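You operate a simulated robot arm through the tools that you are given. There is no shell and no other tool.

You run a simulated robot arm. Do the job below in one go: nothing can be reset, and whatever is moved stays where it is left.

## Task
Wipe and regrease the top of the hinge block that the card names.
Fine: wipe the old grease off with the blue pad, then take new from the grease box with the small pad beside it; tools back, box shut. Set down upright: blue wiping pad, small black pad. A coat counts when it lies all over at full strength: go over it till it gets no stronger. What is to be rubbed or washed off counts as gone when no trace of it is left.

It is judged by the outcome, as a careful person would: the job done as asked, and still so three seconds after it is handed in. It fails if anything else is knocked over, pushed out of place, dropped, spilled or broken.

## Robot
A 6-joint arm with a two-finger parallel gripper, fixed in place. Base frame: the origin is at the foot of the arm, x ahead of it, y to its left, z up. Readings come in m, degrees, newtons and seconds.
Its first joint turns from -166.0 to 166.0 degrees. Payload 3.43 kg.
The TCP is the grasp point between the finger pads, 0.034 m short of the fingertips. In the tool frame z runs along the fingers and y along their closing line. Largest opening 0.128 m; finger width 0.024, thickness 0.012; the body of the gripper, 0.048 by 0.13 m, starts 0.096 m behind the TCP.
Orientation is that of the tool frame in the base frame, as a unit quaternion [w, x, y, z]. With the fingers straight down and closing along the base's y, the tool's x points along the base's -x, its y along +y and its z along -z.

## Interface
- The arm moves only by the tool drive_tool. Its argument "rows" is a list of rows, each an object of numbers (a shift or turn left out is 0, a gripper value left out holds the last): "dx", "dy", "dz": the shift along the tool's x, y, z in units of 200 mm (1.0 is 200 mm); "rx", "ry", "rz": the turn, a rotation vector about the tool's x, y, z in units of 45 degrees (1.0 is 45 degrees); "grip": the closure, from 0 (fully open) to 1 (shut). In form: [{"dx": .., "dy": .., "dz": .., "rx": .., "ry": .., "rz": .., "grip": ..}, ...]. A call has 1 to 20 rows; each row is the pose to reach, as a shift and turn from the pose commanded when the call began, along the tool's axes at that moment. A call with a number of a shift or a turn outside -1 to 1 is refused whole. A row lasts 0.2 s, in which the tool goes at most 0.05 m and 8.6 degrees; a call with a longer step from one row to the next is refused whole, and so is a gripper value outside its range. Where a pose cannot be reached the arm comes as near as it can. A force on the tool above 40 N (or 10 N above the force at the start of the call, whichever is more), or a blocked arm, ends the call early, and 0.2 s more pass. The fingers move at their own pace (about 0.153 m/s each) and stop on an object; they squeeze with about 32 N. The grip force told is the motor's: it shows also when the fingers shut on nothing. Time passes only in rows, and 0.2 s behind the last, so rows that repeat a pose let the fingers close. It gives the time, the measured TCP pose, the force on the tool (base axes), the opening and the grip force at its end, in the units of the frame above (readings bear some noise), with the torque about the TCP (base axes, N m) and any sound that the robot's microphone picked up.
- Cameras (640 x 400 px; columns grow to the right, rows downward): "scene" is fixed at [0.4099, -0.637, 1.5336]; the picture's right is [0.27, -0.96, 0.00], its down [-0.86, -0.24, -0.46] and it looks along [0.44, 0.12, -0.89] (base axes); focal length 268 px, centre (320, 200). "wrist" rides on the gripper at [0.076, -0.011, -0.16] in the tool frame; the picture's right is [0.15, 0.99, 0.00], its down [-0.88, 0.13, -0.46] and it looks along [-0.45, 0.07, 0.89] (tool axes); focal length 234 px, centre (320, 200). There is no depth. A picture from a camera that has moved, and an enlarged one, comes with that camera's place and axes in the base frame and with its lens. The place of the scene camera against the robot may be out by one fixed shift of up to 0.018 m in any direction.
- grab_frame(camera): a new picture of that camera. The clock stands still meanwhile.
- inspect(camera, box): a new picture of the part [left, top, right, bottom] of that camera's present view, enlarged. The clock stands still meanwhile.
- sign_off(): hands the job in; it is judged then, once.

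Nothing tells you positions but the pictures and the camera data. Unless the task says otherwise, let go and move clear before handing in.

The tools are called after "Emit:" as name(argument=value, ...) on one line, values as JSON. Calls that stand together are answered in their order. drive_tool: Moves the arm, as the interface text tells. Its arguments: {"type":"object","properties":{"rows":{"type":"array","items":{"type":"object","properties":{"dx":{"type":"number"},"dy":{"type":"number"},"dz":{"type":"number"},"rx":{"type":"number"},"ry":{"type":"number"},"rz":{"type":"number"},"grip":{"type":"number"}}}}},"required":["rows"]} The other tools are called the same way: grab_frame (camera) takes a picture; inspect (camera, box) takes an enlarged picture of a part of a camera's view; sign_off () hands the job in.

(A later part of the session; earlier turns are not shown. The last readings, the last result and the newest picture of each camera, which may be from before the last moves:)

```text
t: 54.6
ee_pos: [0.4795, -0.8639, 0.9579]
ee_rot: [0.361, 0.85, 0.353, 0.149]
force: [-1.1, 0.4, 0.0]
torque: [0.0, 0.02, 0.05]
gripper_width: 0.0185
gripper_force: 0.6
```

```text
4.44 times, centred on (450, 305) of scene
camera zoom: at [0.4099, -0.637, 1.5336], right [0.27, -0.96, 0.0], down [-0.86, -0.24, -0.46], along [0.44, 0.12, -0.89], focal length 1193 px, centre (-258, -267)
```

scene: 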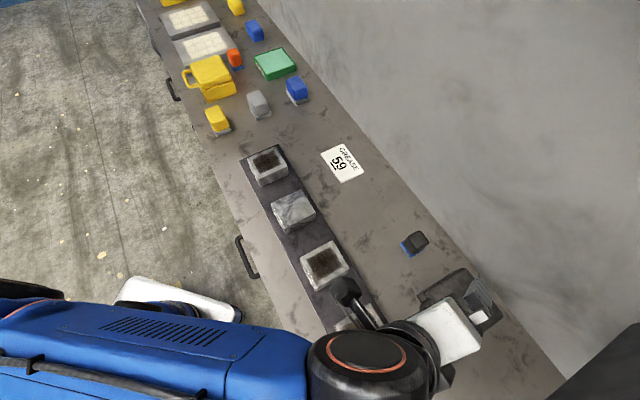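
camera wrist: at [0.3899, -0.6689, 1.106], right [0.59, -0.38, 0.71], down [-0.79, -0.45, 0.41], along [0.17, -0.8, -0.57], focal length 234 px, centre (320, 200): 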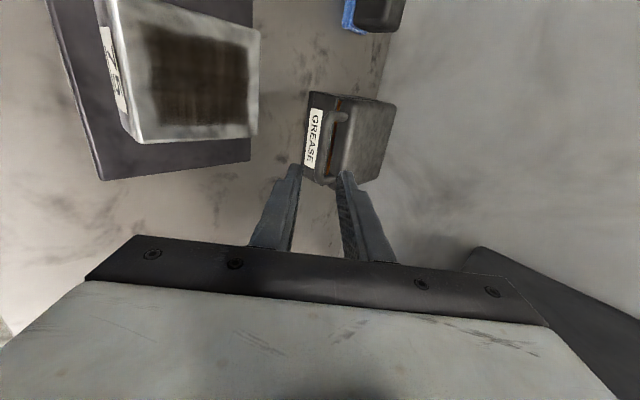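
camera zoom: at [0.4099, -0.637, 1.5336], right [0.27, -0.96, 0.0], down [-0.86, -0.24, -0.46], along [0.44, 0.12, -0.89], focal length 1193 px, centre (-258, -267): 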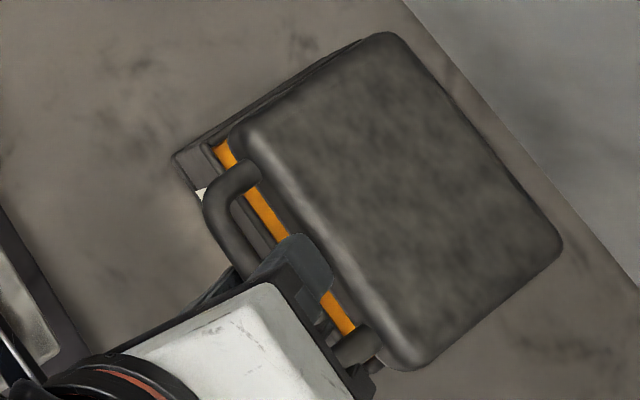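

The lid is rising freely, showing the orange grease, and the box body has not moved. I continue along the arc.

Emit:
drive_tool(rows=[{"dy": 0.052, "dz": -0.022, "grip": 0.86}, {"dy": 0.1039, "dz": -0.044, "grip": 0.86}, {"dy": 0.16, "dz": -0.0575, "grip": 0.86}, {"dy": 0.2143, "dz": -0.0692, "grip": 0.86}, {"dy": 0.27, "dz": -0.073, "grip": 0.86}, {"dy": 0.3266, "dz": -0.0748, "grip": 0.86}, {"dy": 0.3266, "dz": -0.0748, "grip": 0.86}])

Emit:
grab_frame(camera="wrist")

Emit:
inspect(camera="scene", box=[400, 240, 520, 350])

```text
t: 56.2
ee_pos: [0.5046, -0.8881, 1.0148]
ee_rot: [0.36, 0.851, 0.353, 0.149]
force: [-0.5, 0.8, -0.7]
torque: [0.02, 0.0, 0.0]
gripper_width: 0.0179
gripper_force: 0.3
```

```text
taken
camera wrist: at [0.4701, -0.7487, 1.1175], right [0.59, -0.38, 0.71], down [-0.79, -0.45, 0.41], along [0.17, -0.8, -0.57], focal length 234 px, centre (320, 200)
```

wrist: 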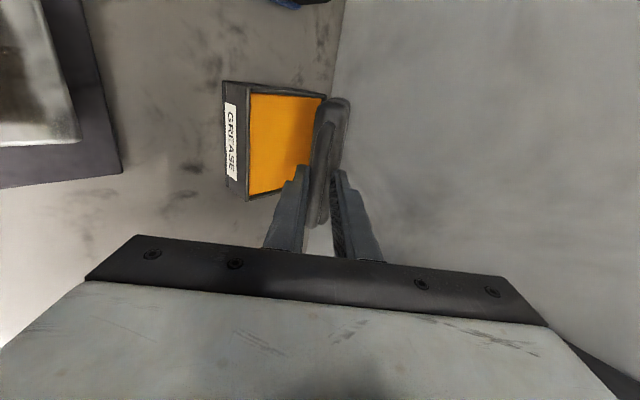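

```text
3.64 times, centred on (460, 295) of scene
camera zoom: at [0.4099, -0.637, 1.5336], right [0.27, -0.96, 0.0], down [-0.86, -0.24, -0.46], along [0.44, 0.12, -0.89], focal length 976 px, centre (-189, -146)
```

zoom: 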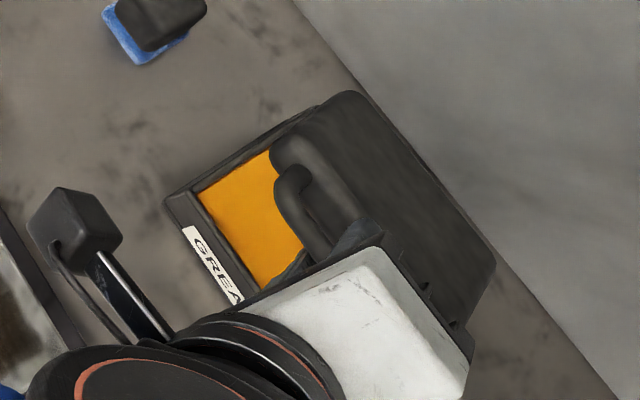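

Lid about halfway, forces near zero. I continue, adding a little outward tilt to keep within reach.

Emit:
drive_tool(rows=[{"dy": 0.056, "dz": 0.006, "rx": -0.03, "grip": 0.86}, {"dy": 0.11, "dz": 0.0137, "rx": -0.06, "grip": 0.86}, {"dy": 0.163, "dz": 0.029, "rx": -0.09, "grip": 0.86}, {"dy": 0.213, "dz": 0.0467, "rx": -0.12, "grip": 0.86}, {"dy": 0.262, "dz": 0.071, "rx": -0.14, "grip": 0.86}, {"dy": 0.31, "dz": 0.098, "rx": -0.16, "grip": 0.86}, {"dy": 0.31, "dz": 0.098, "rx": -0.16, "grip": 0.86}])

Emit:
grab_frame(camera="wrist")

Emit:
inspect(camera="scene", box=[400, 240, 520, 350])

```text
t: 57.8
ee_pos: [0.544, -0.927, 1.0514]
ee_rot: [0.416, 0.825, 0.342, 0.171]
force: [-9.5, 10.4, 36.6]
torque: [0.19, -0.12, 0.02]
gripper_width: 0.0196
gripper_force: 2.4
```

```text
taken
camera wrist: at [0.5006, -0.7785, 1.1368], right [0.52, -0.31, 0.79], down [-0.83, -0.42, 0.38], along [0.21, -0.85, -0.47], focal length 234 px, centre (320, 200)
```

wrist: 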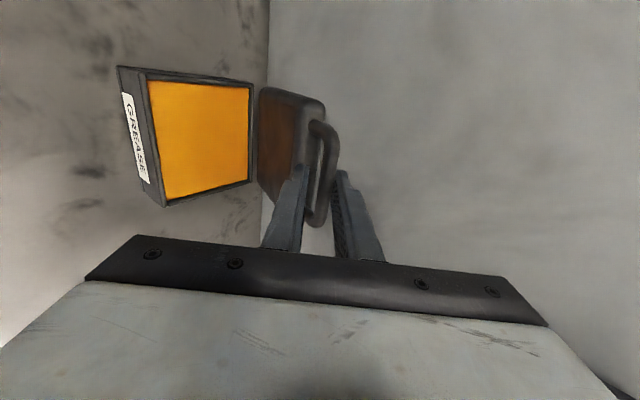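

```text
3.64 times, centred on (460, 295) of scene
camera zoom: at [0.4099, -0.637, 1.5336], right [0.27, -0.96, 0.0], down [-0.86, -0.24, -0.46], along [0.44, 0.12, -0.89], focal length 976 px, centre (-189, -146)
```

zoom: 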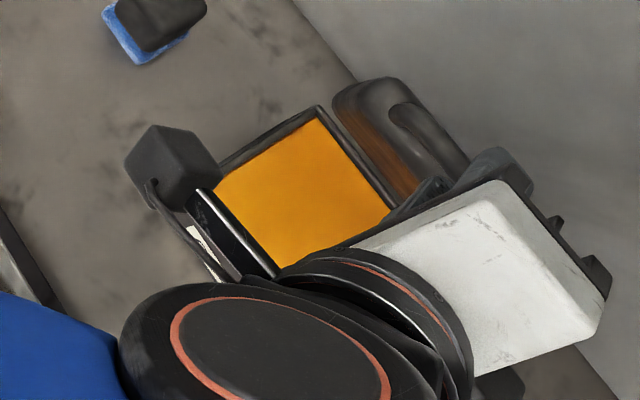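

The force has risen to 37 N upward on the tool, so something is pressing. I look closely before moving further.

Emit:
inspect(camera="wrist", box=[240, 80, 400, 260])

Emit:
grab_frame(camera="scene")

```text
2.22 times, centred on (320, 170) of wrist
camera zoom: at [0.5006, -0.7785, 1.1368], right [0.52, -0.31, 0.79], down [-0.83, -0.42, 0.38], along [0.21, -0.85, -0.47], focal length 520 px, centre (320, 267)
```

zoom: 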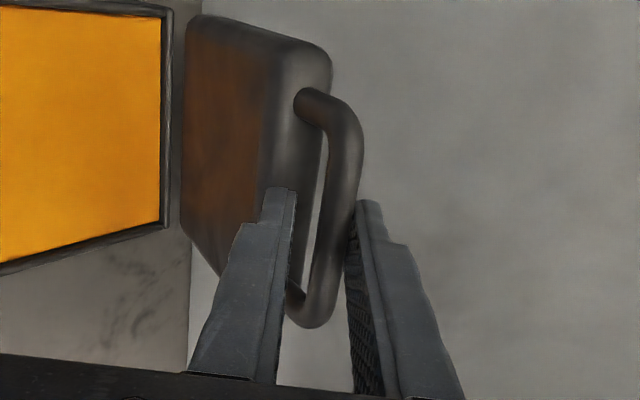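

```text
taken
```

scene: 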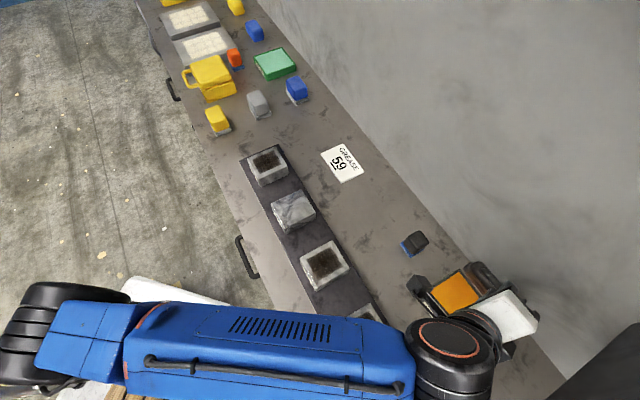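

The lower finger's tip is pressing against the lid's edge beside the bar. I back off about 8 mm along the tool axis to relieve it.

Emit:
drive_tool(rows=[{"dz": -0.02, "grip": 0.86}, {"dz": -0.04, "grip": 0.86}, {"dz": -0.04, "grip": 0.86}])

Emit:
inspect(camera="wrist", box=[240, 80, 400, 260])

```text
t: 58.6
ee_pos: [0.5405, -0.9244, 1.0499]
ee_rot: [0.412, 0.827, 0.342, 0.17]
force: [-1.5, 6.5, 11.1]
torque: [0.2, 0.04, 0.0]
gripper_width: 0.0184
gripper_force: 0.3
```

```text
2.22 times, centred on (320, 170) of wrist
camera zoom: at [0.4975, -0.7766, 1.1363], right [0.52, -0.32, 0.79], down [-0.82, -0.42, 0.38], along [0.21, -0.85, -0.48], focal length 520 px, centre (320, 267)
```

zoom: 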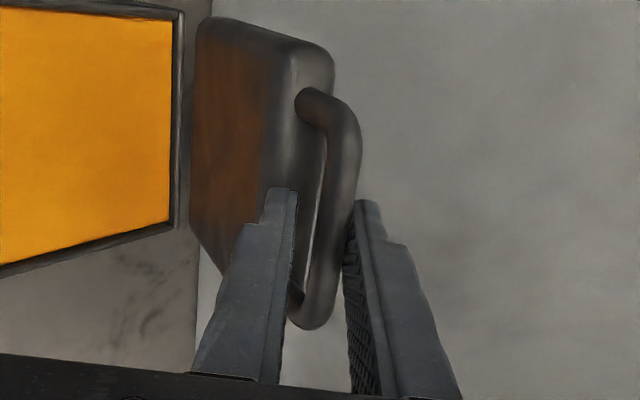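

Emit:
drive_tool(rows=[{"dz": -0.02, "grip": 0.86}, {"dz": -0.03, "grip": 0.86}, {"dz": -0.03, "grip": 0.86}])

Emit:
inspect(camera="wrist", box=[240, 80, 400, 260])

Emit:
inspect(camera="scene", box=[400, 240, 520, 350])

```text
t: 59.4
ee_pos: [0.5374, -0.9221, 1.0527]
ee_rot: [0.413, 0.826, 0.342, 0.172]
force: [0.5, 0.3, -0.1]
torque: [-0.01, 0.01, -0.02]
gripper_width: 0.0177
gripper_force: 0.0
```

```text
2.22 times, centred on (320, 170) of wrist
camera zoom: at [0.4941, -0.7736, 1.1399], right [0.52, -0.32, 0.79], down [-0.82, -0.42, 0.38], along [0.21, -0.85, -0.48], focal length 520 px, centre (320, 267)
```

zoom: 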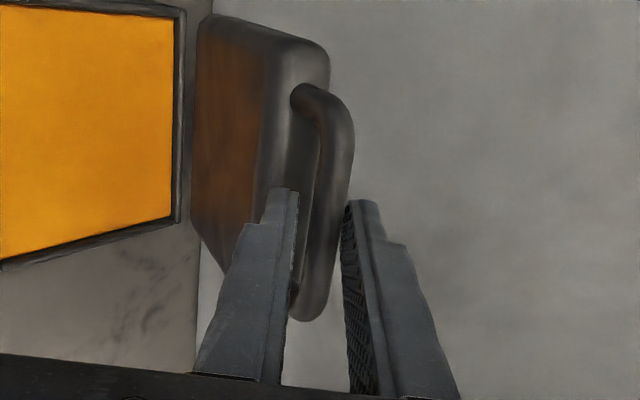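

```text
3.64 times, centred on (460, 295) of scene
camera zoom: at [0.4099, -0.637, 1.5336], right [0.27, -0.96, 0.0], down [-0.86, -0.24, -0.46], along [0.44, 0.12, -0.89], focal length 976 px, centre (-189, -146)
```

zoom: 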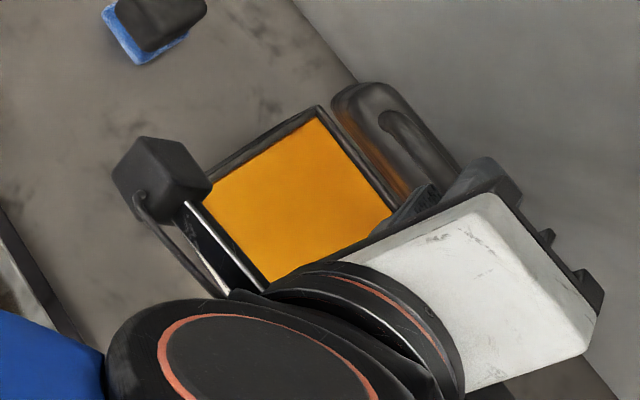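

Forces are back to zero. I now push the bar mainly toward the wall, keeping it nearer the fingertips.

Emit:
drive_tool(rows=[{"dz": -0.025, "grip": 0.86}, {"dy": 0.026, "dz": 0.008, "grip": 0.86}, {"dy": 0.052, "dz": 0.04, "grip": 0.86}, {"dy": 0.078, "dz": 0.0725, "grip": 0.86}, {"dy": 0.078, "dz": 0.0725, "grip": 0.86}])

Emit:
inspect(camera="wrist", box=[240, 80, 400, 260])

Emit:
inspect(camera="scene", box=[400, 240, 520, 350])

```text
t: 60.6
ee_pos: [0.5531, -0.9354, 1.0567]
ee_rot: [0.413, 0.826, 0.343, 0.17]
force: [0.2, 0.5, -0.3]
torque: [0.01, 0.02, -0.03]
gripper_width: 0.0178
gripper_force: 0.2
```

```text
2.22 times, centred on (320, 170) of wrist
camera zoom: at [0.5097, -0.7878, 1.1436], right [0.52, -0.32, 0.79], down [-0.82, -0.42, 0.38], along [0.21, -0.85, -0.48], focal length 520 px, centre (320, 267)
```

zoom: 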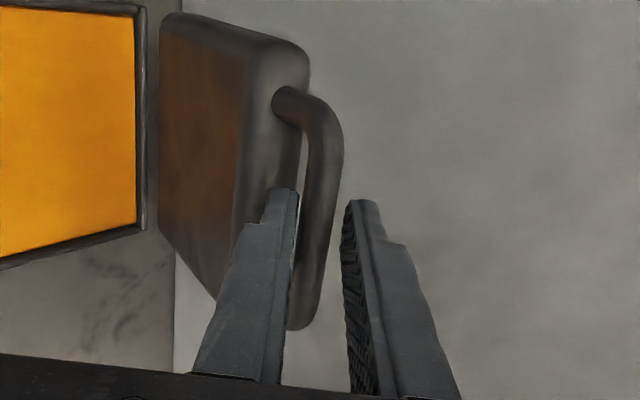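

```text
3.64 times, centred on (460, 295) of scene
camera zoom: at [0.4099, -0.637, 1.5336], right [0.27, -0.96, 0.0], down [-0.86, -0.24, -0.46], along [0.44, 0.12, -0.89], focal length 976 px, centre (-189, -146)
```

zoom: 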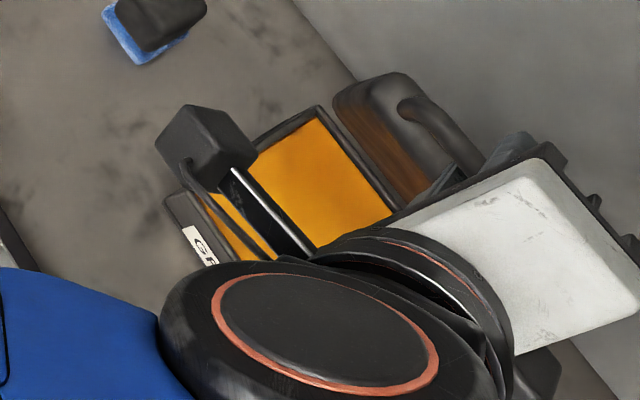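

The box body is exactly where it was, and the lid is close to upright. I push further.

Emit:
drive_tool(rows=[{"dy": 0.03, "dz": 0.038, "grip": 0.86}, {"dy": 0.06, "dz": 0.076, "grip": 0.86}, {"dy": 0.09, "dz": 0.115, "grip": 0.86}, {"dy": 0.09, "dz": 0.115, "grip": 0.86}])

Emit:
inspect(camera="wrist", box=[240, 80, 400, 260])

Emit:
inspect(camera="scene", box=[400, 240, 520, 350])

```text
t: 61.6
ee_pos: [0.5728, -0.955, 1.0594]
ee_rot: [0.414, 0.826, 0.343, 0.17]
force: [4.8, 3.1, 8.0]
torque: [0.06, -0.21, 0.11]
gripper_width: 0.0168
gripper_force: 0.1
```

```text
2.22 times, centred on (320, 170) of wrist
camera zoom: at [0.5296, -0.8087, 1.1452], right [0.52, -0.31, 0.79], down [-0.82, -0.42, 0.38], along [0.21, -0.85, -0.48], focal length 520 px, centre (320, 267)
```

zoom: 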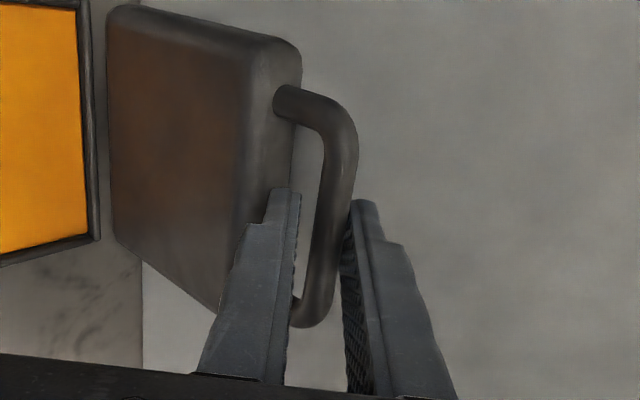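

```text
3.64 times, centred on (460, 295) of scene
camera zoom: at [0.4099, -0.637, 1.5336], right [0.27, -0.96, 0.0], down [-0.86, -0.24, -0.46], along [0.44, 0.12, -0.89], focal length 976 px, centre (-189, -146)
```

zoom: 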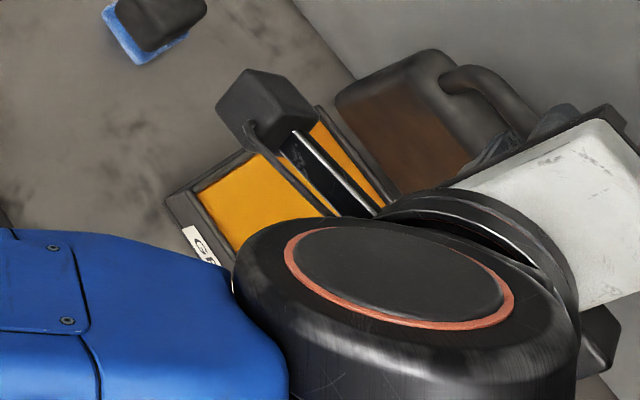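

The lid is slightly past upright. I open the fingers a little to see whether it stays there.

Emit:
drive_tool(rows=[{"grip": 0.766}, {"grip": 0.766}, {"grip": 0.766}])

Emit:
inspect(camera="wrist", box=[240, 80, 400, 260])

```text
t: 62.4
ee_pos: [0.5737, -0.9563, 1.0597]
ee_rot: [0.415, 0.826, 0.342, 0.171]
force: [2.2, 2.6, 22.1]
torque: [-0.09, -0.32, 0.06]
gripper_width: 0.0202
gripper_force: 0.1
```

```text
2.22 times, centred on (320, 170) of wrist
camera zoom: at [0.529, -0.8082, 1.1461], right [0.52, -0.31, 0.79], down [-0.83, -0.42, 0.38], along [0.21, -0.85, -0.48], focal length 520 px, centre (320, 267)
```

zoom: 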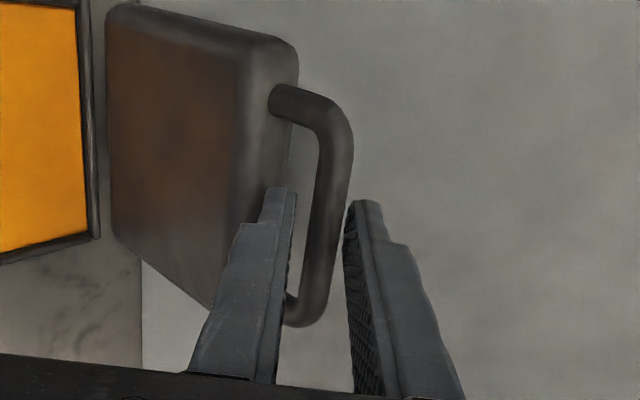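

The lower finger is wedged against the lid edge, so it could not open. I close back to the cage width, retract 8 mm and push a little further toward the wall.

Emit:
drive_tool(rows=[{"grip": 0.86}, {"dz": -0.03, "grip": 0.86}, {"dz": -0.06, "grip": 0.86}, {"dz": -0.06, "grip": 0.86}])

Emit:
inspect(camera="wrist", box=[240, 80, 400, 260])

```text
t: 63.4
ee_pos: [0.5659, -0.9522, 1.0648]
ee_rot: [0.413, 0.827, 0.342, 0.17]
force: [-0.5, -0.5, 0.1]
torque: [-0.01, -0.01, -0.04]
gripper_width: 0.0177
gripper_force: 0.0
```

```text
2.22 times, centred on (320, 170) of wrist
camera zoom: at [0.5226, -0.803, 1.1517], right [0.52, -0.32, 0.79], down [-0.82, -0.42, 0.38], along [0.21, -0.85, -0.48], focal length 520 px, centre (320, 267)
```

zoom: 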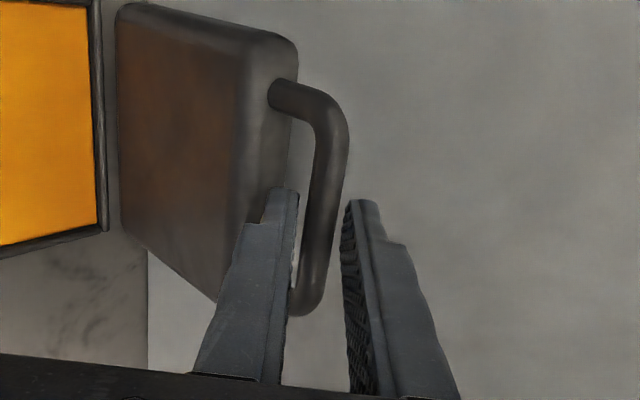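

Emit:
drive_tool(rows=[{"grip": 0.766}, {"grip": 0.766}, {"grip": 0.766}])

Emit:
inspect(camera="wrist", box=[240, 80, 400, 260])

```text
t: 64.2
ee_pos: [0.5662, -0.9516, 1.0657]
ee_rot: [0.413, 0.826, 0.343, 0.17]
force: [-0.3, -0.2, -0.4]
torque: [0.01, 0.04, -0.01]
gripper_width: 0.0299
gripper_force: 0.0
```

```text
2.22 times, centred on (320, 170) of wrist
camera zoom: at [0.5228, -0.8028, 1.1521], right [0.52, -0.32, 0.79], down [-0.82, -0.42, 0.38], along [0.21, -0.85, -0.48], focal length 520 px, centre (320, 267)
```

zoom: 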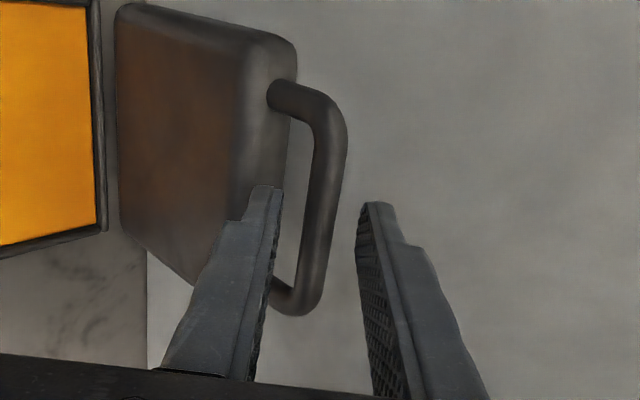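

The lid stays put on its own with the fingers open. I withdraw along the tool axis and check.

Emit:
drive_tool(rows=[{"dz": -0.1, "grip": 0.766}, {"dz": -0.25, "grip": 0.766}, {"dz": -0.45, "grip": 0.766}, {"dz": -0.65, "grip": 0.766}, {"dz": -0.65, "grip": 0.766}])

Emit:
grab_frame(camera="wrist")

Emit:
grab_frame(camera="scene")

```text
t: 65.4
ee_pos: [0.4939, -0.8777, 1.1425]
ee_rot: [0.413, 0.827, 0.343, 0.169]
force: [-0.4, 0.5, 0.5]
torque: [0.02, -0.01, -0.02]
gripper_width: 0.0302
gripper_force: 0.0
```

```text
taken
camera wrist: at [0.4508, -0.7296, 1.2287], right [0.52, -0.32, 0.79], down [-0.82, -0.42, 0.38], along [0.21, -0.85, -0.48], focal length 234 px, centre (320, 200)
```

wrist: 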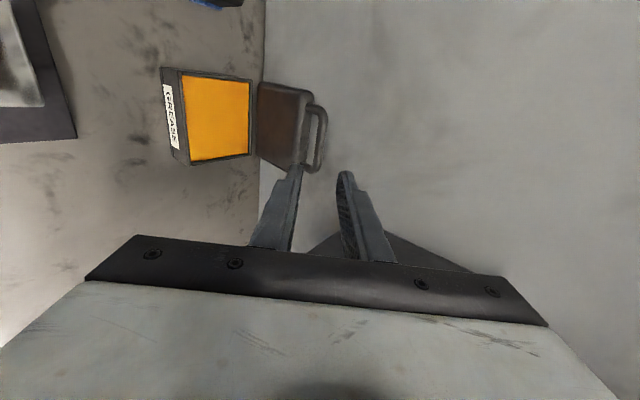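

```text
taken
```

scene: 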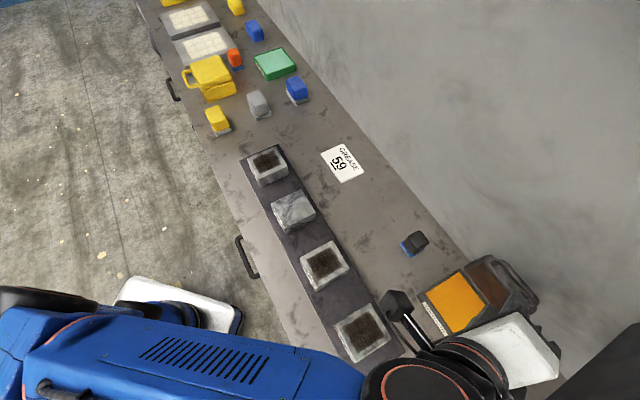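

The box stands open with the lid upright, and the grease fills the tray. I zoom to measure the grease surface.

Emit:
inspect(camera="wrist", box=[150, 50, 340, 190])

Emit:
inspect(camera="scene", box=[400, 240, 550, 350])

```text
2.86 times, centred on (245, 120) of wrist
camera zoom: at [0.4508, -0.7296, 1.2287], right [0.52, -0.32, 0.79], down [-0.82, -0.42, 0.38], along [0.21, -0.85, -0.48], focal length 669 px, centre (534, 429)
```

zoom: 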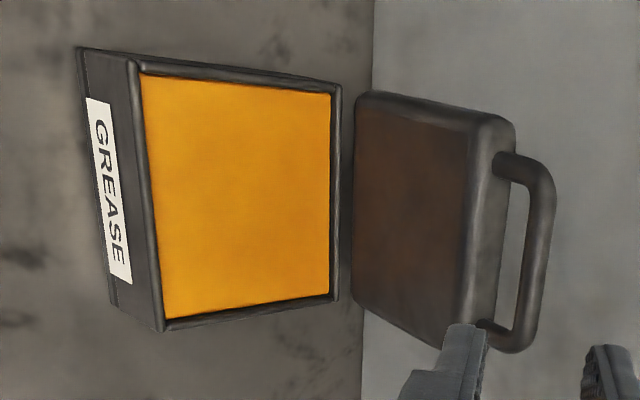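

```text
3.64 times, centred on (475, 295) of scene
camera zoom: at [0.4099, -0.637, 1.5336], right [0.27, -0.96, 0.0], down [-0.86, -0.24, -0.46], along [0.44, 0.12, -0.89], focal length 976 px, centre (-244, -146)
```

zoom: 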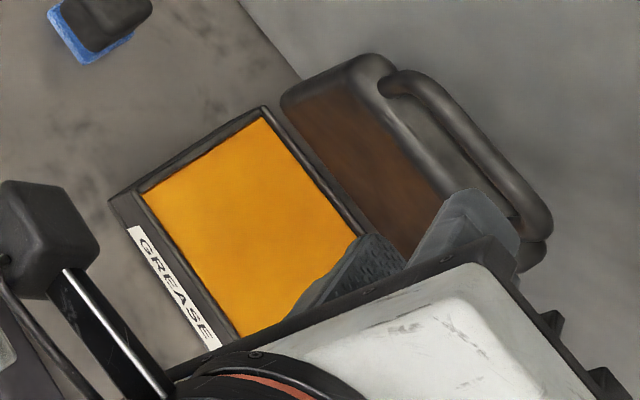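

The tray measures about 117 × 105 mm, centred at (0.543, -0.927), rim at z ≈ 0.905. Now I turn the gripper back and move over toward the small black pad.

Emit:
drive_tool(rows=[{"dx": 0.13, "rz": -0.19, "grip": 0}, {"dx": 0.26, "rz": -0.38, "grip": 0}, {"dx": 0.39, "rz": -0.57, "grip": 0}, {"dx": 0.52, "rz": -0.76, "grip": 0}, {"dx": 0.66, "rz": -0.95, "grip": 0}, {"dx": 0.8, "rz": -1.0, "grip": 0}])

Emit:
drive_tool(rows=[{"rz": -0.19}, {"rz": -0.38}, {"rz": -0.57}, {"rz": -0.76}, {"rz": -0.95}, {"rz": -1.0}, {"rz": -1.0}])

Emit:
grab_frame(camera="wrist")

Emit:
grab_frame(camera="scene")

```text
t: 66.8
ee_pos: [0.6046, -0.7632, 1.1408]
ee_rot: [0.447, 0.633, 0.632, -0.001]
force: [0.3, -0.6, 0.3]
torque: [-0.01, 0.0, -0.01]
gripper_width: 0.128
gripper_force: 0.0
```

```text
t: 68.4
ee_pos: [0.6061, -0.7629, 1.1427]
ee_rot: [0.413, 0.342, 0.827, -0.172]
force: [0.3, 0.3, -0.2]
torque: [-0.02, -0.02, 0.01]
gripper_width: 0.1281
gripper_force: 0.0
```

```text
taken
camera wrist: at [0.4735, -0.6488, 1.1771], right [0.64, 0.76, -0.12], down [0.21, -0.02, 0.98], along [0.74, -0.65, -0.17], focal length 234 px, centre (320, 200)
```

wrist: 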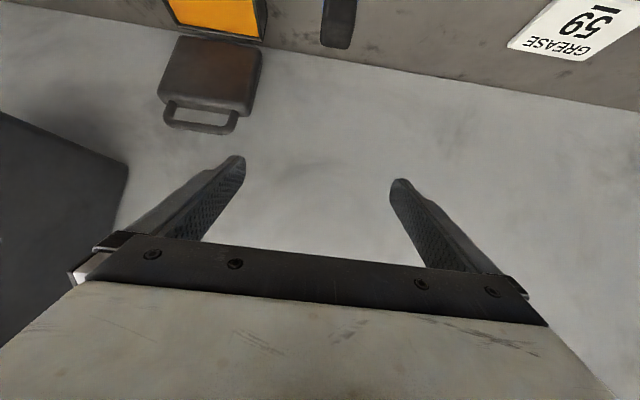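

```text
taken
```

scene: 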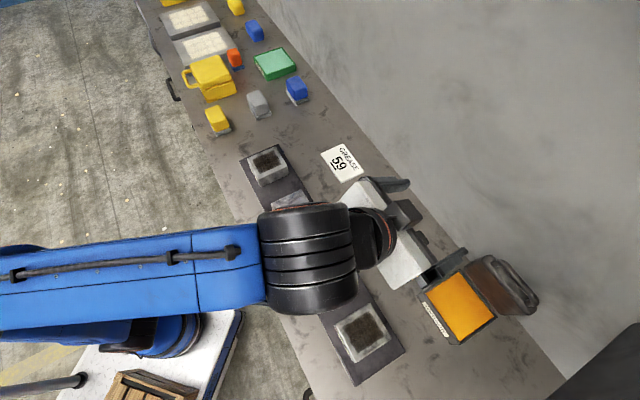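

I reduce the tilt back to 40° and look at the black pad.

Emit:
drive_tool(rows=[{"ry": 0.15}, {"ry": 0.3}, {"ry": 0.3}])

Emit:
grab_frame(camera="wrist")

Emit:
inspect(camera="wrist", box=[290, 40, 390, 120])

```text
t: 69.2
ee_pos: [0.6055, -0.7652, 1.143]
ee_rot: [0.313, 0.36, 0.869, -0.131]
force: [-0.4, -0.3, 1.4]
torque: [-0.02, -0.03, -0.02]
gripper_width: 0.128
gripper_force: 0.0
```

```text
taken
camera wrist: at [0.4825, -0.6584, 1.2169], right [0.62, 0.78, -0.09], down [0.37, -0.18, 0.91], along [0.69, -0.6, -0.4], focal length 234 px, centre (320, 200)
```

wrist: 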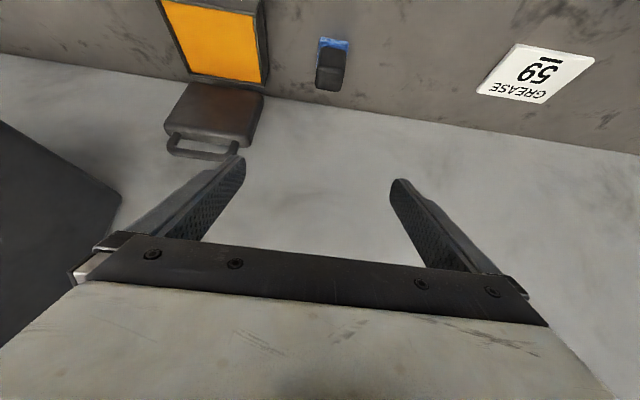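

```text
5.00 times, centred on (340, 80) of wrist
camera zoom: at [0.4825, -0.6584, 1.2169], right [0.62, 0.78, -0.09], down [0.37, -0.18, 0.91], along [0.69, -0.6, -0.4], focal length 1171 px, centre (220, 800)
```

zoom: 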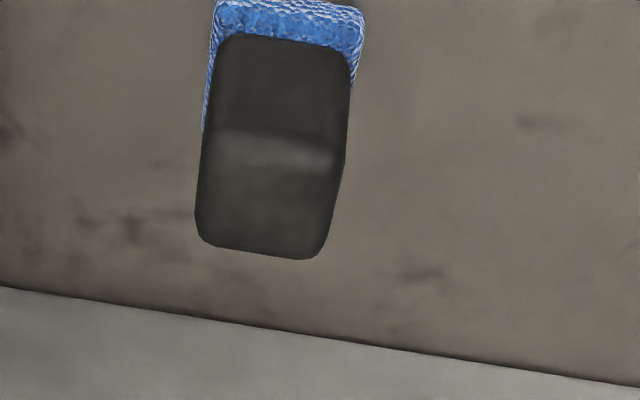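

The black pad: front edge at about (0.6475, -0.8055), sole about 44 mm wide, total height roughly 45 mm. I approach it along the tilted axis with the fingers partly open so they stay clear of the box.

Emit:
drive_tool(rows=[{"dx": 0.1147, "dy": 0.002, "dz": 0.152, "grip": 0.3}, {"dx": 0.2294, "dy": 0.004, "dz": 0.3035, "grip": 0.3}, {"dx": 0.344, "dy": 0.005, "dz": 0.455, "grip": 0.3}, {"dx": 0.4587, "dy": 0.0065, "dz": 0.607, "grip": 0.3}, {"dx": 0.4587, "dy": 0.0065, "dz": 0.607, "grip": 0.3}])

Emit:
grab_frame(camera="wrist")

Emit:
inspect(camera="wrist", box=[270, 70, 370, 150])

Emit:
inspect(camera="scene", box=[360, 200, 480, 300])

```text
t: 70.4
ee_pos: [0.6114, -0.7678, 0.9914]
ee_rot: [0.313, 0.36, 0.869, -0.13]
force: [0.1, 0.8, 0.9]
torque: [0.01, 0.01, 0.0]
gripper_width: 0.0896
gripper_force: 0.0
```

```text
taken
camera wrist: at [0.4892, -0.6622, 1.0652], right [0.62, 0.78, -0.09], down [0.37, -0.18, 0.91], along [0.69, -0.6, -0.4], focal length 234 px, centre (320, 200)
```

wrist: 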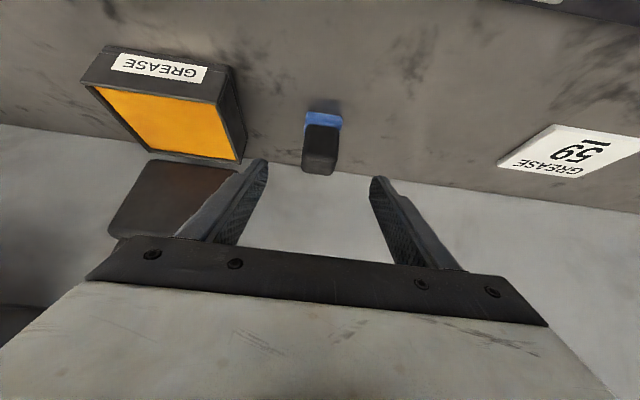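

```text
5.00 times, centred on (320, 110) of wrist
camera zoom: at [0.4892, -0.6622, 1.0652], right [0.62, 0.78, -0.09], down [0.37, -0.18, 0.91], along [0.69, -0.6, -0.4], focal length 1171 px, centre (320, 650)
```

zoom: 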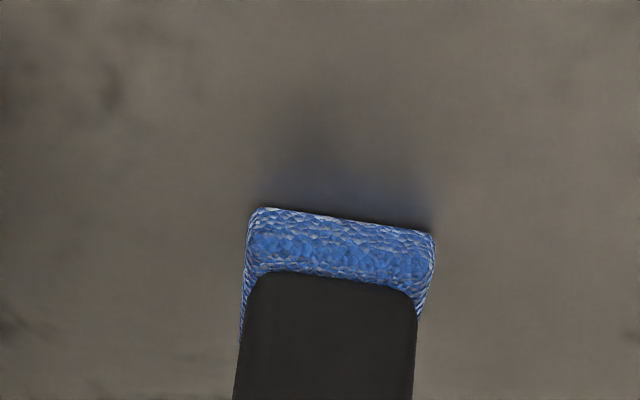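

```text
4.00 times, centred on (420, 250) of scene
camera zoom: at [0.4099, -0.637, 1.5336], right [0.27, -0.96, 0.0], down [-0.86, -0.24, -0.46], along [0.44, 0.12, -0.89], focal length 1074 px, centre (-80, 0)
```

zoom: 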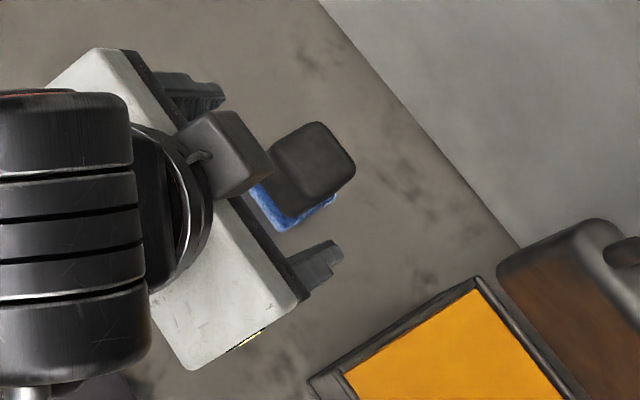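

Position confirmed. I move in the remaining 10 cm and look before closing.

Emit:
drive_tool(rows=[{"dx": -0.001, "dy": -0.004, "dz": 0.18, "grip": 0.3}, {"dx": -0.002, "dy": -0.0075, "dz": 0.36, "grip": 0.3}, {"dx": -0.0025, "dy": -0.0075, "dz": 0.5, "grip": 0.3}, {"dx": -0.0025, "dy": -0.0075, "dz": 0.5, "grip": 0.3}])

Emit:
grab_frame(camera="wrist")

Emit:
inspect(camera="scene", box=[360, 200, 480, 300])

```text
t: 71.4
ee_pos: [0.655, -0.8147, 0.9143]
ee_rot: [0.312, 0.36, 0.869, -0.13]
force: [0.4, -0.7, 1.0]
torque: [-0.02, -0.05, 0.02]
gripper_width: 0.0898
gripper_force: 0.1
```

```text
taken
camera wrist: at [0.5324, -0.7097, 0.9891], right [0.62, 0.78, -0.09], down [0.37, -0.18, 0.91], along [0.69, -0.6, -0.4], focal length 234 px, centre (320, 200)
```

wrist: 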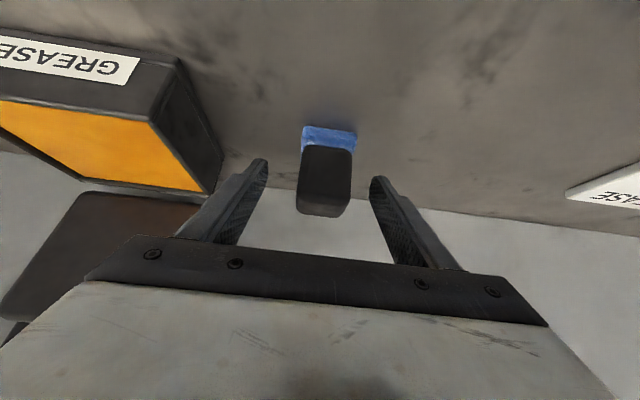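

```text
4.00 times, centred on (420, 250) of scene
camera zoom: at [0.4099, -0.637, 1.5336], right [0.27, -0.96, 0.0], down [-0.86, -0.24, -0.46], along [0.44, 0.12, -0.89], focal length 1074 px, centre (-80, 0)
```

zoom: 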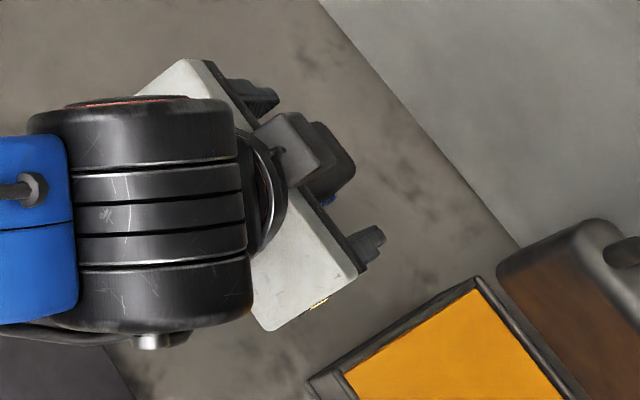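

Well centred. I close the gripper.

Emit:
drive_tool(rows=[{"grip": 1}, {"grip": 1}, {"grip": 1}, {"grip": 1}])

Emit:
grab_frame(camera="wrist")

```text
t: 72.4
ee_pos: [0.6559, -0.8151, 0.9152]
ee_rot: [0.313, 0.359, 0.87, -0.13]
force: [0.4, -0.7, 0.8]
torque: [-0.06, -0.01, 0.02]
gripper_width: 0.0401
gripper_force: 32.0
```

```text
taken
camera wrist: at [0.5323, -0.7096, 0.9892], right [0.62, 0.78, -0.09], down [0.37, -0.18, 0.91], along [0.69, -0.6, -0.4], focal length 234 px, centre (320, 200)
```

wrist: 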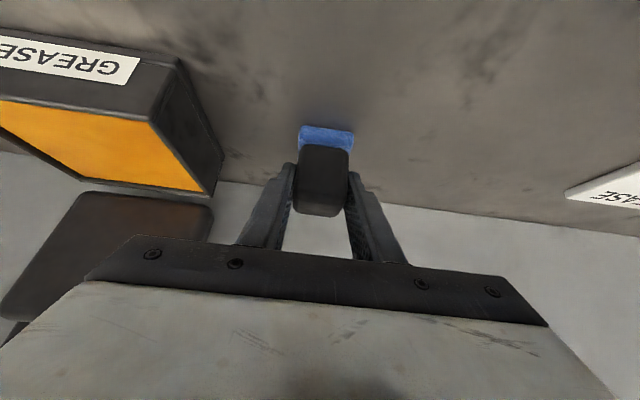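

The black pad is held (40 mm grip) at TCP (0.6555, -0.815, 0.915), which I note for putting it back. I lift it clear and carry it over the open tray.

Emit:
drive_tool(rows=[{"dx": -0.08, "dz": -0.096, "grip": 1}, {"dx": -0.16, "dz": -0.193, "grip": 1}, {"dx": -0.24, "dz": -0.289, "grip": 1}, {"dx": -0.319, "dz": -0.385, "grip": 1}, {"dx": -0.3, "dy": -0.2, "dz": -0.4, "grip": 1}, {"dx": -0.285, "dy": -0.4, "dz": -0.413, "grip": 1}, {"dx": -0.27, "dy": -0.6, "dz": -0.426, "grip": 1}, {"dx": -0.2536, "dy": -0.798, "dz": -0.4393, "grip": 1}, {"dx": -0.2536, "dy": -0.798, "dz": -0.4393, "grip": 1}])

Emit:
grab_frame(camera="wrist")

Emit:
inspect(camera="scene", box=[380, 220, 540, 350])

```text
t: 74.4
ee_pos: [0.5288, -0.915, 1.0135]
ee_rot: [0.313, 0.359, 0.87, -0.129]
force: [-0.2, -0.3, -0.8]
torque: [0.03, 0.01, 0.0]
gripper_width: 0.0403
gripper_force: 32.3
```

```text
taken
camera wrist: at [0.4067, -0.8097, 1.0883], right [0.62, 0.78, -0.09], down [0.37, -0.18, 0.91], along [0.69, -0.6, -0.4], focal length 234 px, centre (320, 200)
```

wrist: 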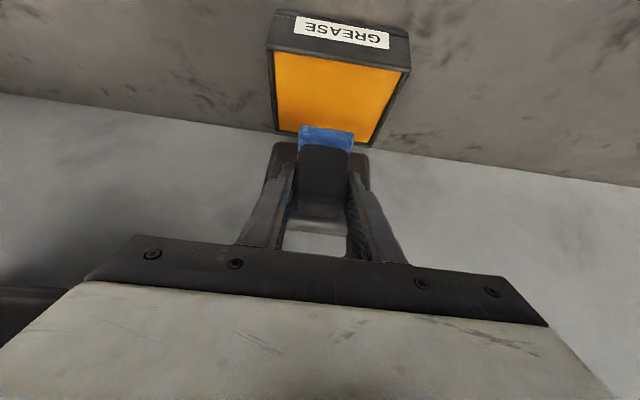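

```text
3.08 times, centred on (460, 285) of scene
camera zoom: at [0.4099, -0.637, 1.5336], right [0.27, -0.96, 0.0], down [-0.86, -0.24, -0.46], along [0.44, 0.12, -0.89], focal length 826 px, centre (-111, -62)
```

zoom: 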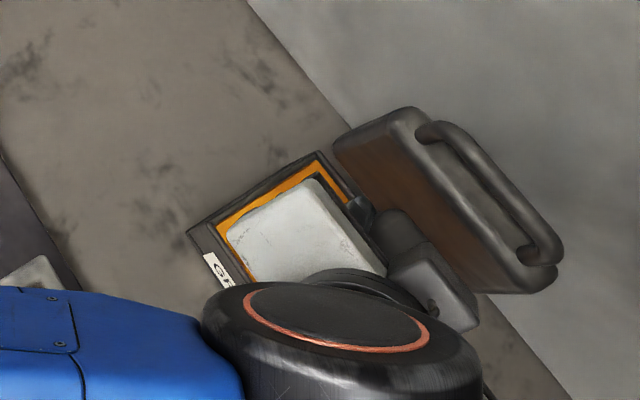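

The pad is over the middle of the tray. I lower it to just above the grease.

Emit:
drive_tool(rows=[{"dx": 0.057, "dz": 0.0686}, {"dx": 0.114, "dz": 0.1372}, {"dx": 0.1676, "dz": 0.202}, {"dx": 0.1676, "dz": 0.202}])

Emit:
grab_frame(camera="wrist")

```text
t: 75.4
ee_pos: [0.5296, -0.9147, 0.9625]
ee_rot: [0.312, 0.36, 0.869, -0.13]
force: [-0.3, 0.3, -0.6]
torque: [0.01, 0.03, -0.01]
gripper_width: 0.0402
gripper_force: 32.1
```

```text
taken
camera wrist: at [0.4072, -0.8096, 1.036], right [0.62, 0.78, -0.09], down [0.37, -0.18, 0.91], along [0.69, -0.6, -0.4], focal length 234 px, centre (320, 200)
```

wrist: 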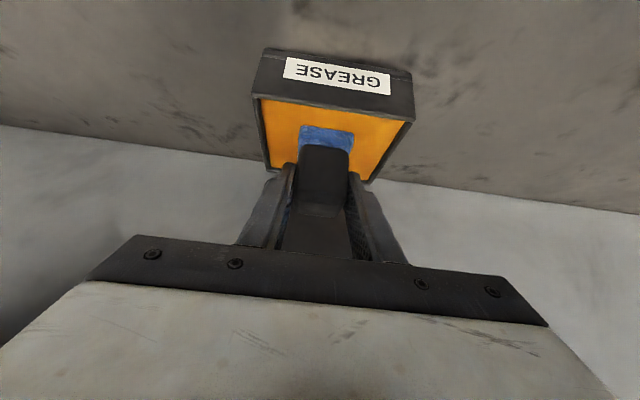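

Emit:
drive_tool(rows=[{"dx": 0.0096, "dz": 0.0115}, {"dx": 0.0192, "dz": 0.023}, {"dx": 0.0256, "dz": 0.0308}, {"dx": 0.0256, "dz": 0.0308}])

```text
t: 76.2
ee_pos: [0.5303, -0.9139, 0.9606]
ee_rot: [0.316, 0.359, 0.868, -0.135]
force: [-0.8, -0.4, 7.6]
torque: [0.16, -0.03, 0.0]
gripper_width: 0.0401
gripper_force: 32.0
stopped in row 3: the force on the tool passed its limit at 44 N (the readings are from after the stop); the commanded pose is now the measured one
```

The pad has met the grease surface. I ease off and rub it gently in small strokes to load it.

Emit:
drive_tool(rows=[{"dy": 0.03}, {"dy": 0.06}, {"dy": 0.03}, {"dy": 0.0}, {"dy": -0.03}, {"dy": -0.06}, {"dy": -0.03}, {"dy": 0.0}])

Emit:
grab_frame(camera="wrist")

```text
t: 78.0
ee_pos: [0.5285, -0.9141, 0.9615]
ee_rot: [0.317, 0.359, 0.868, -0.134]
force: [-9.2, -6.2, 22.0]
torque: [-0.05, 0.4, 0.11]
gripper_width: 0.0403
gripper_force: 31.9
```

```text
taken
camera wrist: at [0.4057, -0.8084, 1.0335], right [0.62, 0.78, -0.1], down [0.36, -0.17, 0.92], along [0.69, -0.61, -0.39], focal length 234 px, centre (320, 200)
```

wrist: 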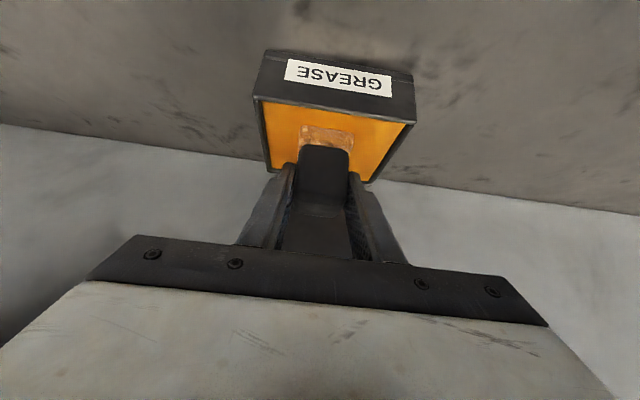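

The sole has turned orange, so it has taken grease. I lift straight out and check it and the box.

Emit:
drive_tool(rows=[{"dx": -0.04, "dz": -0.048}, {"dx": -0.12, "dz": -0.145}, {"dx": -0.2, "dz": -0.241}, {"dx": -0.28, "dz": -0.338}, {"dx": -0.335, "dz": -0.404}, {"dx": -0.335, "dz": -0.404}])

Emit:
grab_frame(camera="wrist")

Emit:
inspect(camera="wrist", box=[270, 110, 380, 220])

Emit:
inspect(camera="scene", box=[380, 220, 540, 350])

```text
t: 79.4
ee_pos: [0.5317, -0.9122, 1.0636]
ee_rot: [0.316, 0.359, 0.868, -0.133]
force: [0.2, -0.6, -1.0]
torque: [0.02, 0.0, -0.01]
gripper_width: 0.0403
gripper_force: 31.8
```

```text
taken
camera wrist: at [0.4089, -0.8077, 1.1375], right [0.62, 0.78, -0.1], down [0.36, -0.17, 0.92], along [0.69, -0.6, -0.39], focal length 234 px, centre (320, 200)
```

wrist: 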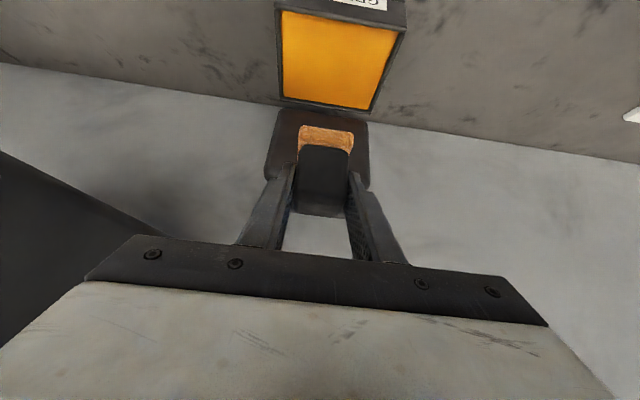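

```text
3.64 times, centred on (325, 165) of wrist
camera zoom: at [0.4089, -0.8077, 1.1375], right [0.62, 0.78, -0.1], down [0.36, -0.17, 0.92], along [0.69, -0.6, -0.39], focal length 852 px, centre (302, 327)
```

zoom: 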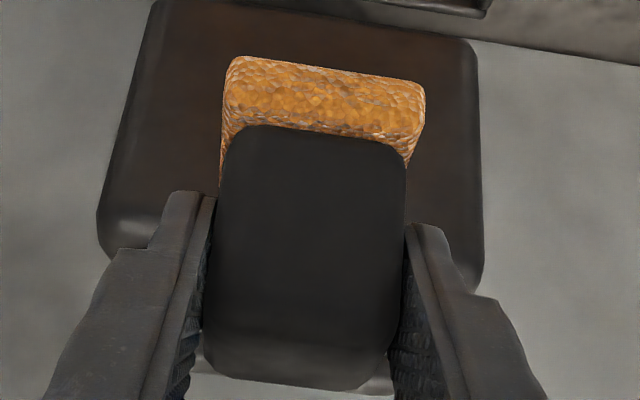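

```text
3.08 times, centred on (460, 285) of scene
camera zoom: at [0.4099, -0.637, 1.5336], right [0.27, -0.96, 0.0], down [-0.86, -0.24, -0.46], along [0.44, 0.12, -0.89], focal length 826 px, centre (-111, -62)
```

zoom: 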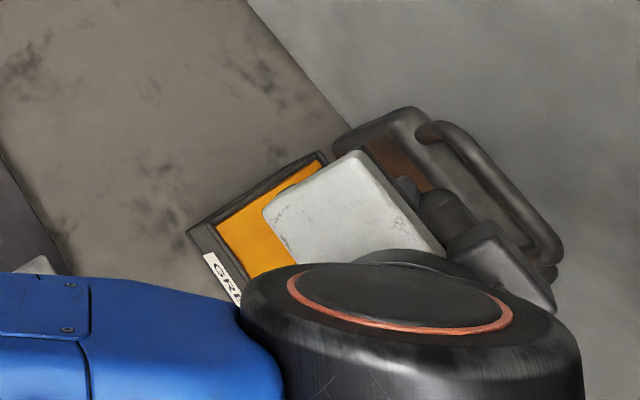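

The sole is evenly loaded with grease and the box has not moved. I carry the pad across to block 59.

Emit:
drive_tool(rows=[{"dx": 0.081, "dy": 0.1897, "dz": -0.068}, {"dx": 0.162, "dy": 0.3794, "dz": -0.136}, {"dx": 0.243, "dy": 0.5691, "dz": -0.204}, {"dx": 0.324, "dy": 0.7588, "dz": -0.272}, {"dx": 0.4047, "dy": 0.9485, "dz": -0.3397}, {"dx": 0.4047, "dy": 0.9485, "dz": -0.3397}])

Emit:
drive_tool(rows=[{"dx": 0.081, "dy": 0.1897, "dz": -0.068}, {"dx": 0.162, "dy": 0.3794, "dz": -0.136}, {"dx": 0.243, "dy": 0.5691, "dz": -0.204}, {"dx": 0.324, "dy": 0.7588, "dz": -0.272}, {"dx": 0.4047, "dy": 0.9485, "dz": -0.3397}, {"dx": 0.4047, "dy": 0.9485, "dz": -0.3397}])

Emit:
grab_frame(camera="wrist")

Emit:
grab_frame(camera="scene")

```text
t: 80.8
ee_pos: [0.5909, -0.7015, 1.0633]
ee_rot: [0.316, 0.36, 0.868, -0.134]
force: [0.1, 0.0, 0.3]
torque: [-0.01, 0.08, -0.01]
gripper_width: 0.0404
gripper_force: 31.9
```

```text
t: 82.2
ee_pos: [0.65, -0.4939, 1.0627]
ee_rot: [0.315, 0.359, 0.868, -0.133]
force: [-0.2, -0.1, 0.2]
torque: [0.01, 0.03, 0.01]
gripper_width: 0.0406
gripper_force: 31.6
```

```text
taken
camera wrist: at [0.5276, -0.3877, 1.1359], right [0.62, 0.78, -0.1], down [0.36, -0.17, 0.92], along [0.69, -0.6, -0.39], focal length 234 px, centre (320, 200)
```

wrist: 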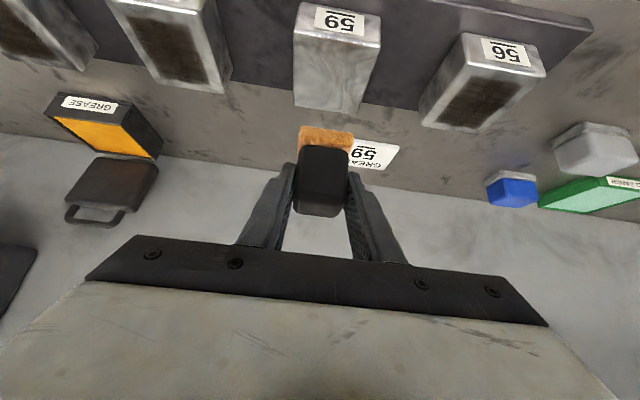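

```text
taken
```

scene: 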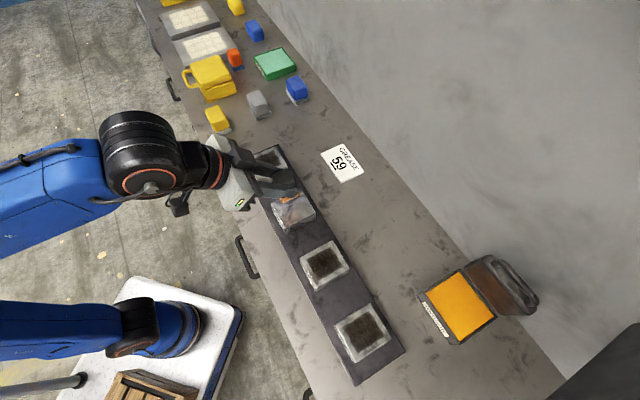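

I lower the greased pad to just above the block's middle.

Emit:
drive_tool(rows=[{"dx": 0.078, "dz": 0.0928}, {"dx": 0.156, "dz": 0.1856}, {"dx": 0.2305, "dz": 0.2746}, {"dx": 0.2305, "dz": 0.2746}])

Emit:
grab_frame(camera="wrist")

Emit:
inspect(camera="scene", box=[230, 150, 350, 250])

```text
t: 83.2
ee_pos: [0.6493, -0.4952, 0.9895]
ee_rot: [0.316, 0.358, 0.868, -0.133]
force: [0.2, 0.6, -0.4]
torque: [-0.02, 0.01, -0.02]
gripper_width: 0.0401
gripper_force: 32.1
```

```text
taken
camera wrist: at [0.5268, -0.3894, 1.0623], right [0.62, 0.78, -0.1], down [0.36, -0.17, 0.92], along [0.69, -0.6, -0.39], focal length 234 px, centre (320, 200)
```

wrist: 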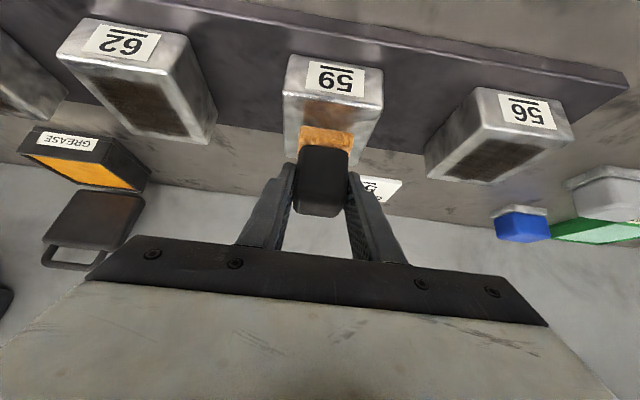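

```text
4.00 times, centred on (290, 200) of scene
camera zoom: at [0.4099, -0.637, 1.5336], right [0.27, -0.96, 0.0], down [-0.86, -0.24, -0.46], along [0.44, 0.12, -0.89], focal length 1074 px, centre (440, 200)
```

zoom: 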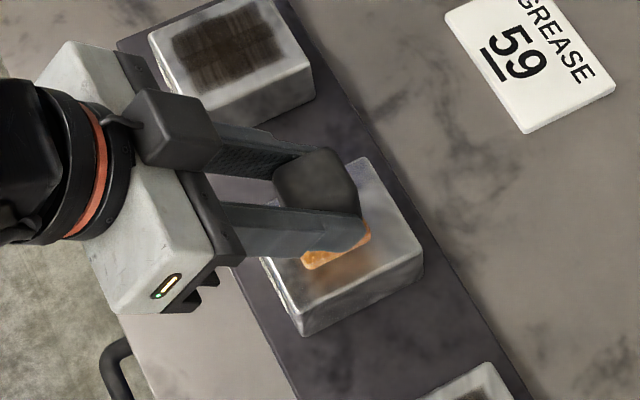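

Emit:
drive_tool(rows=[{"dx": 0.0113, "dz": 0.0134}, {"dx": 0.0225, "dz": 0.0268}, {"dx": 0.0225, "dz": 0.0268}])

```text
t: 84.0
ee_pos: [0.6487, -0.4961, 0.9828]
ee_rot: [0.316, 0.359, 0.868, -0.133]
force: [-0.4, 0.5, -1.4]
torque: [-0.01, -0.01, 0.01]
gripper_width: 0.04
gripper_force: 32.0
```

Emit:
drive_tool(rows=[{"dx": 0.0048, "dz": 0.0057}, {"dx": 0.008, "dz": 0.0096}, {"dx": 0.008, "dz": 0.0096}])

```text
t: 84.8
ee_pos: [0.6491, -0.4957, 0.9808]
ee_rot: [0.316, 0.359, 0.868, -0.134]
force: [-0.2, -0.5, -0.1]
torque: [0.01, 0.02, -0.01]
gripper_width: 0.0405
gripper_force: 32.1
```

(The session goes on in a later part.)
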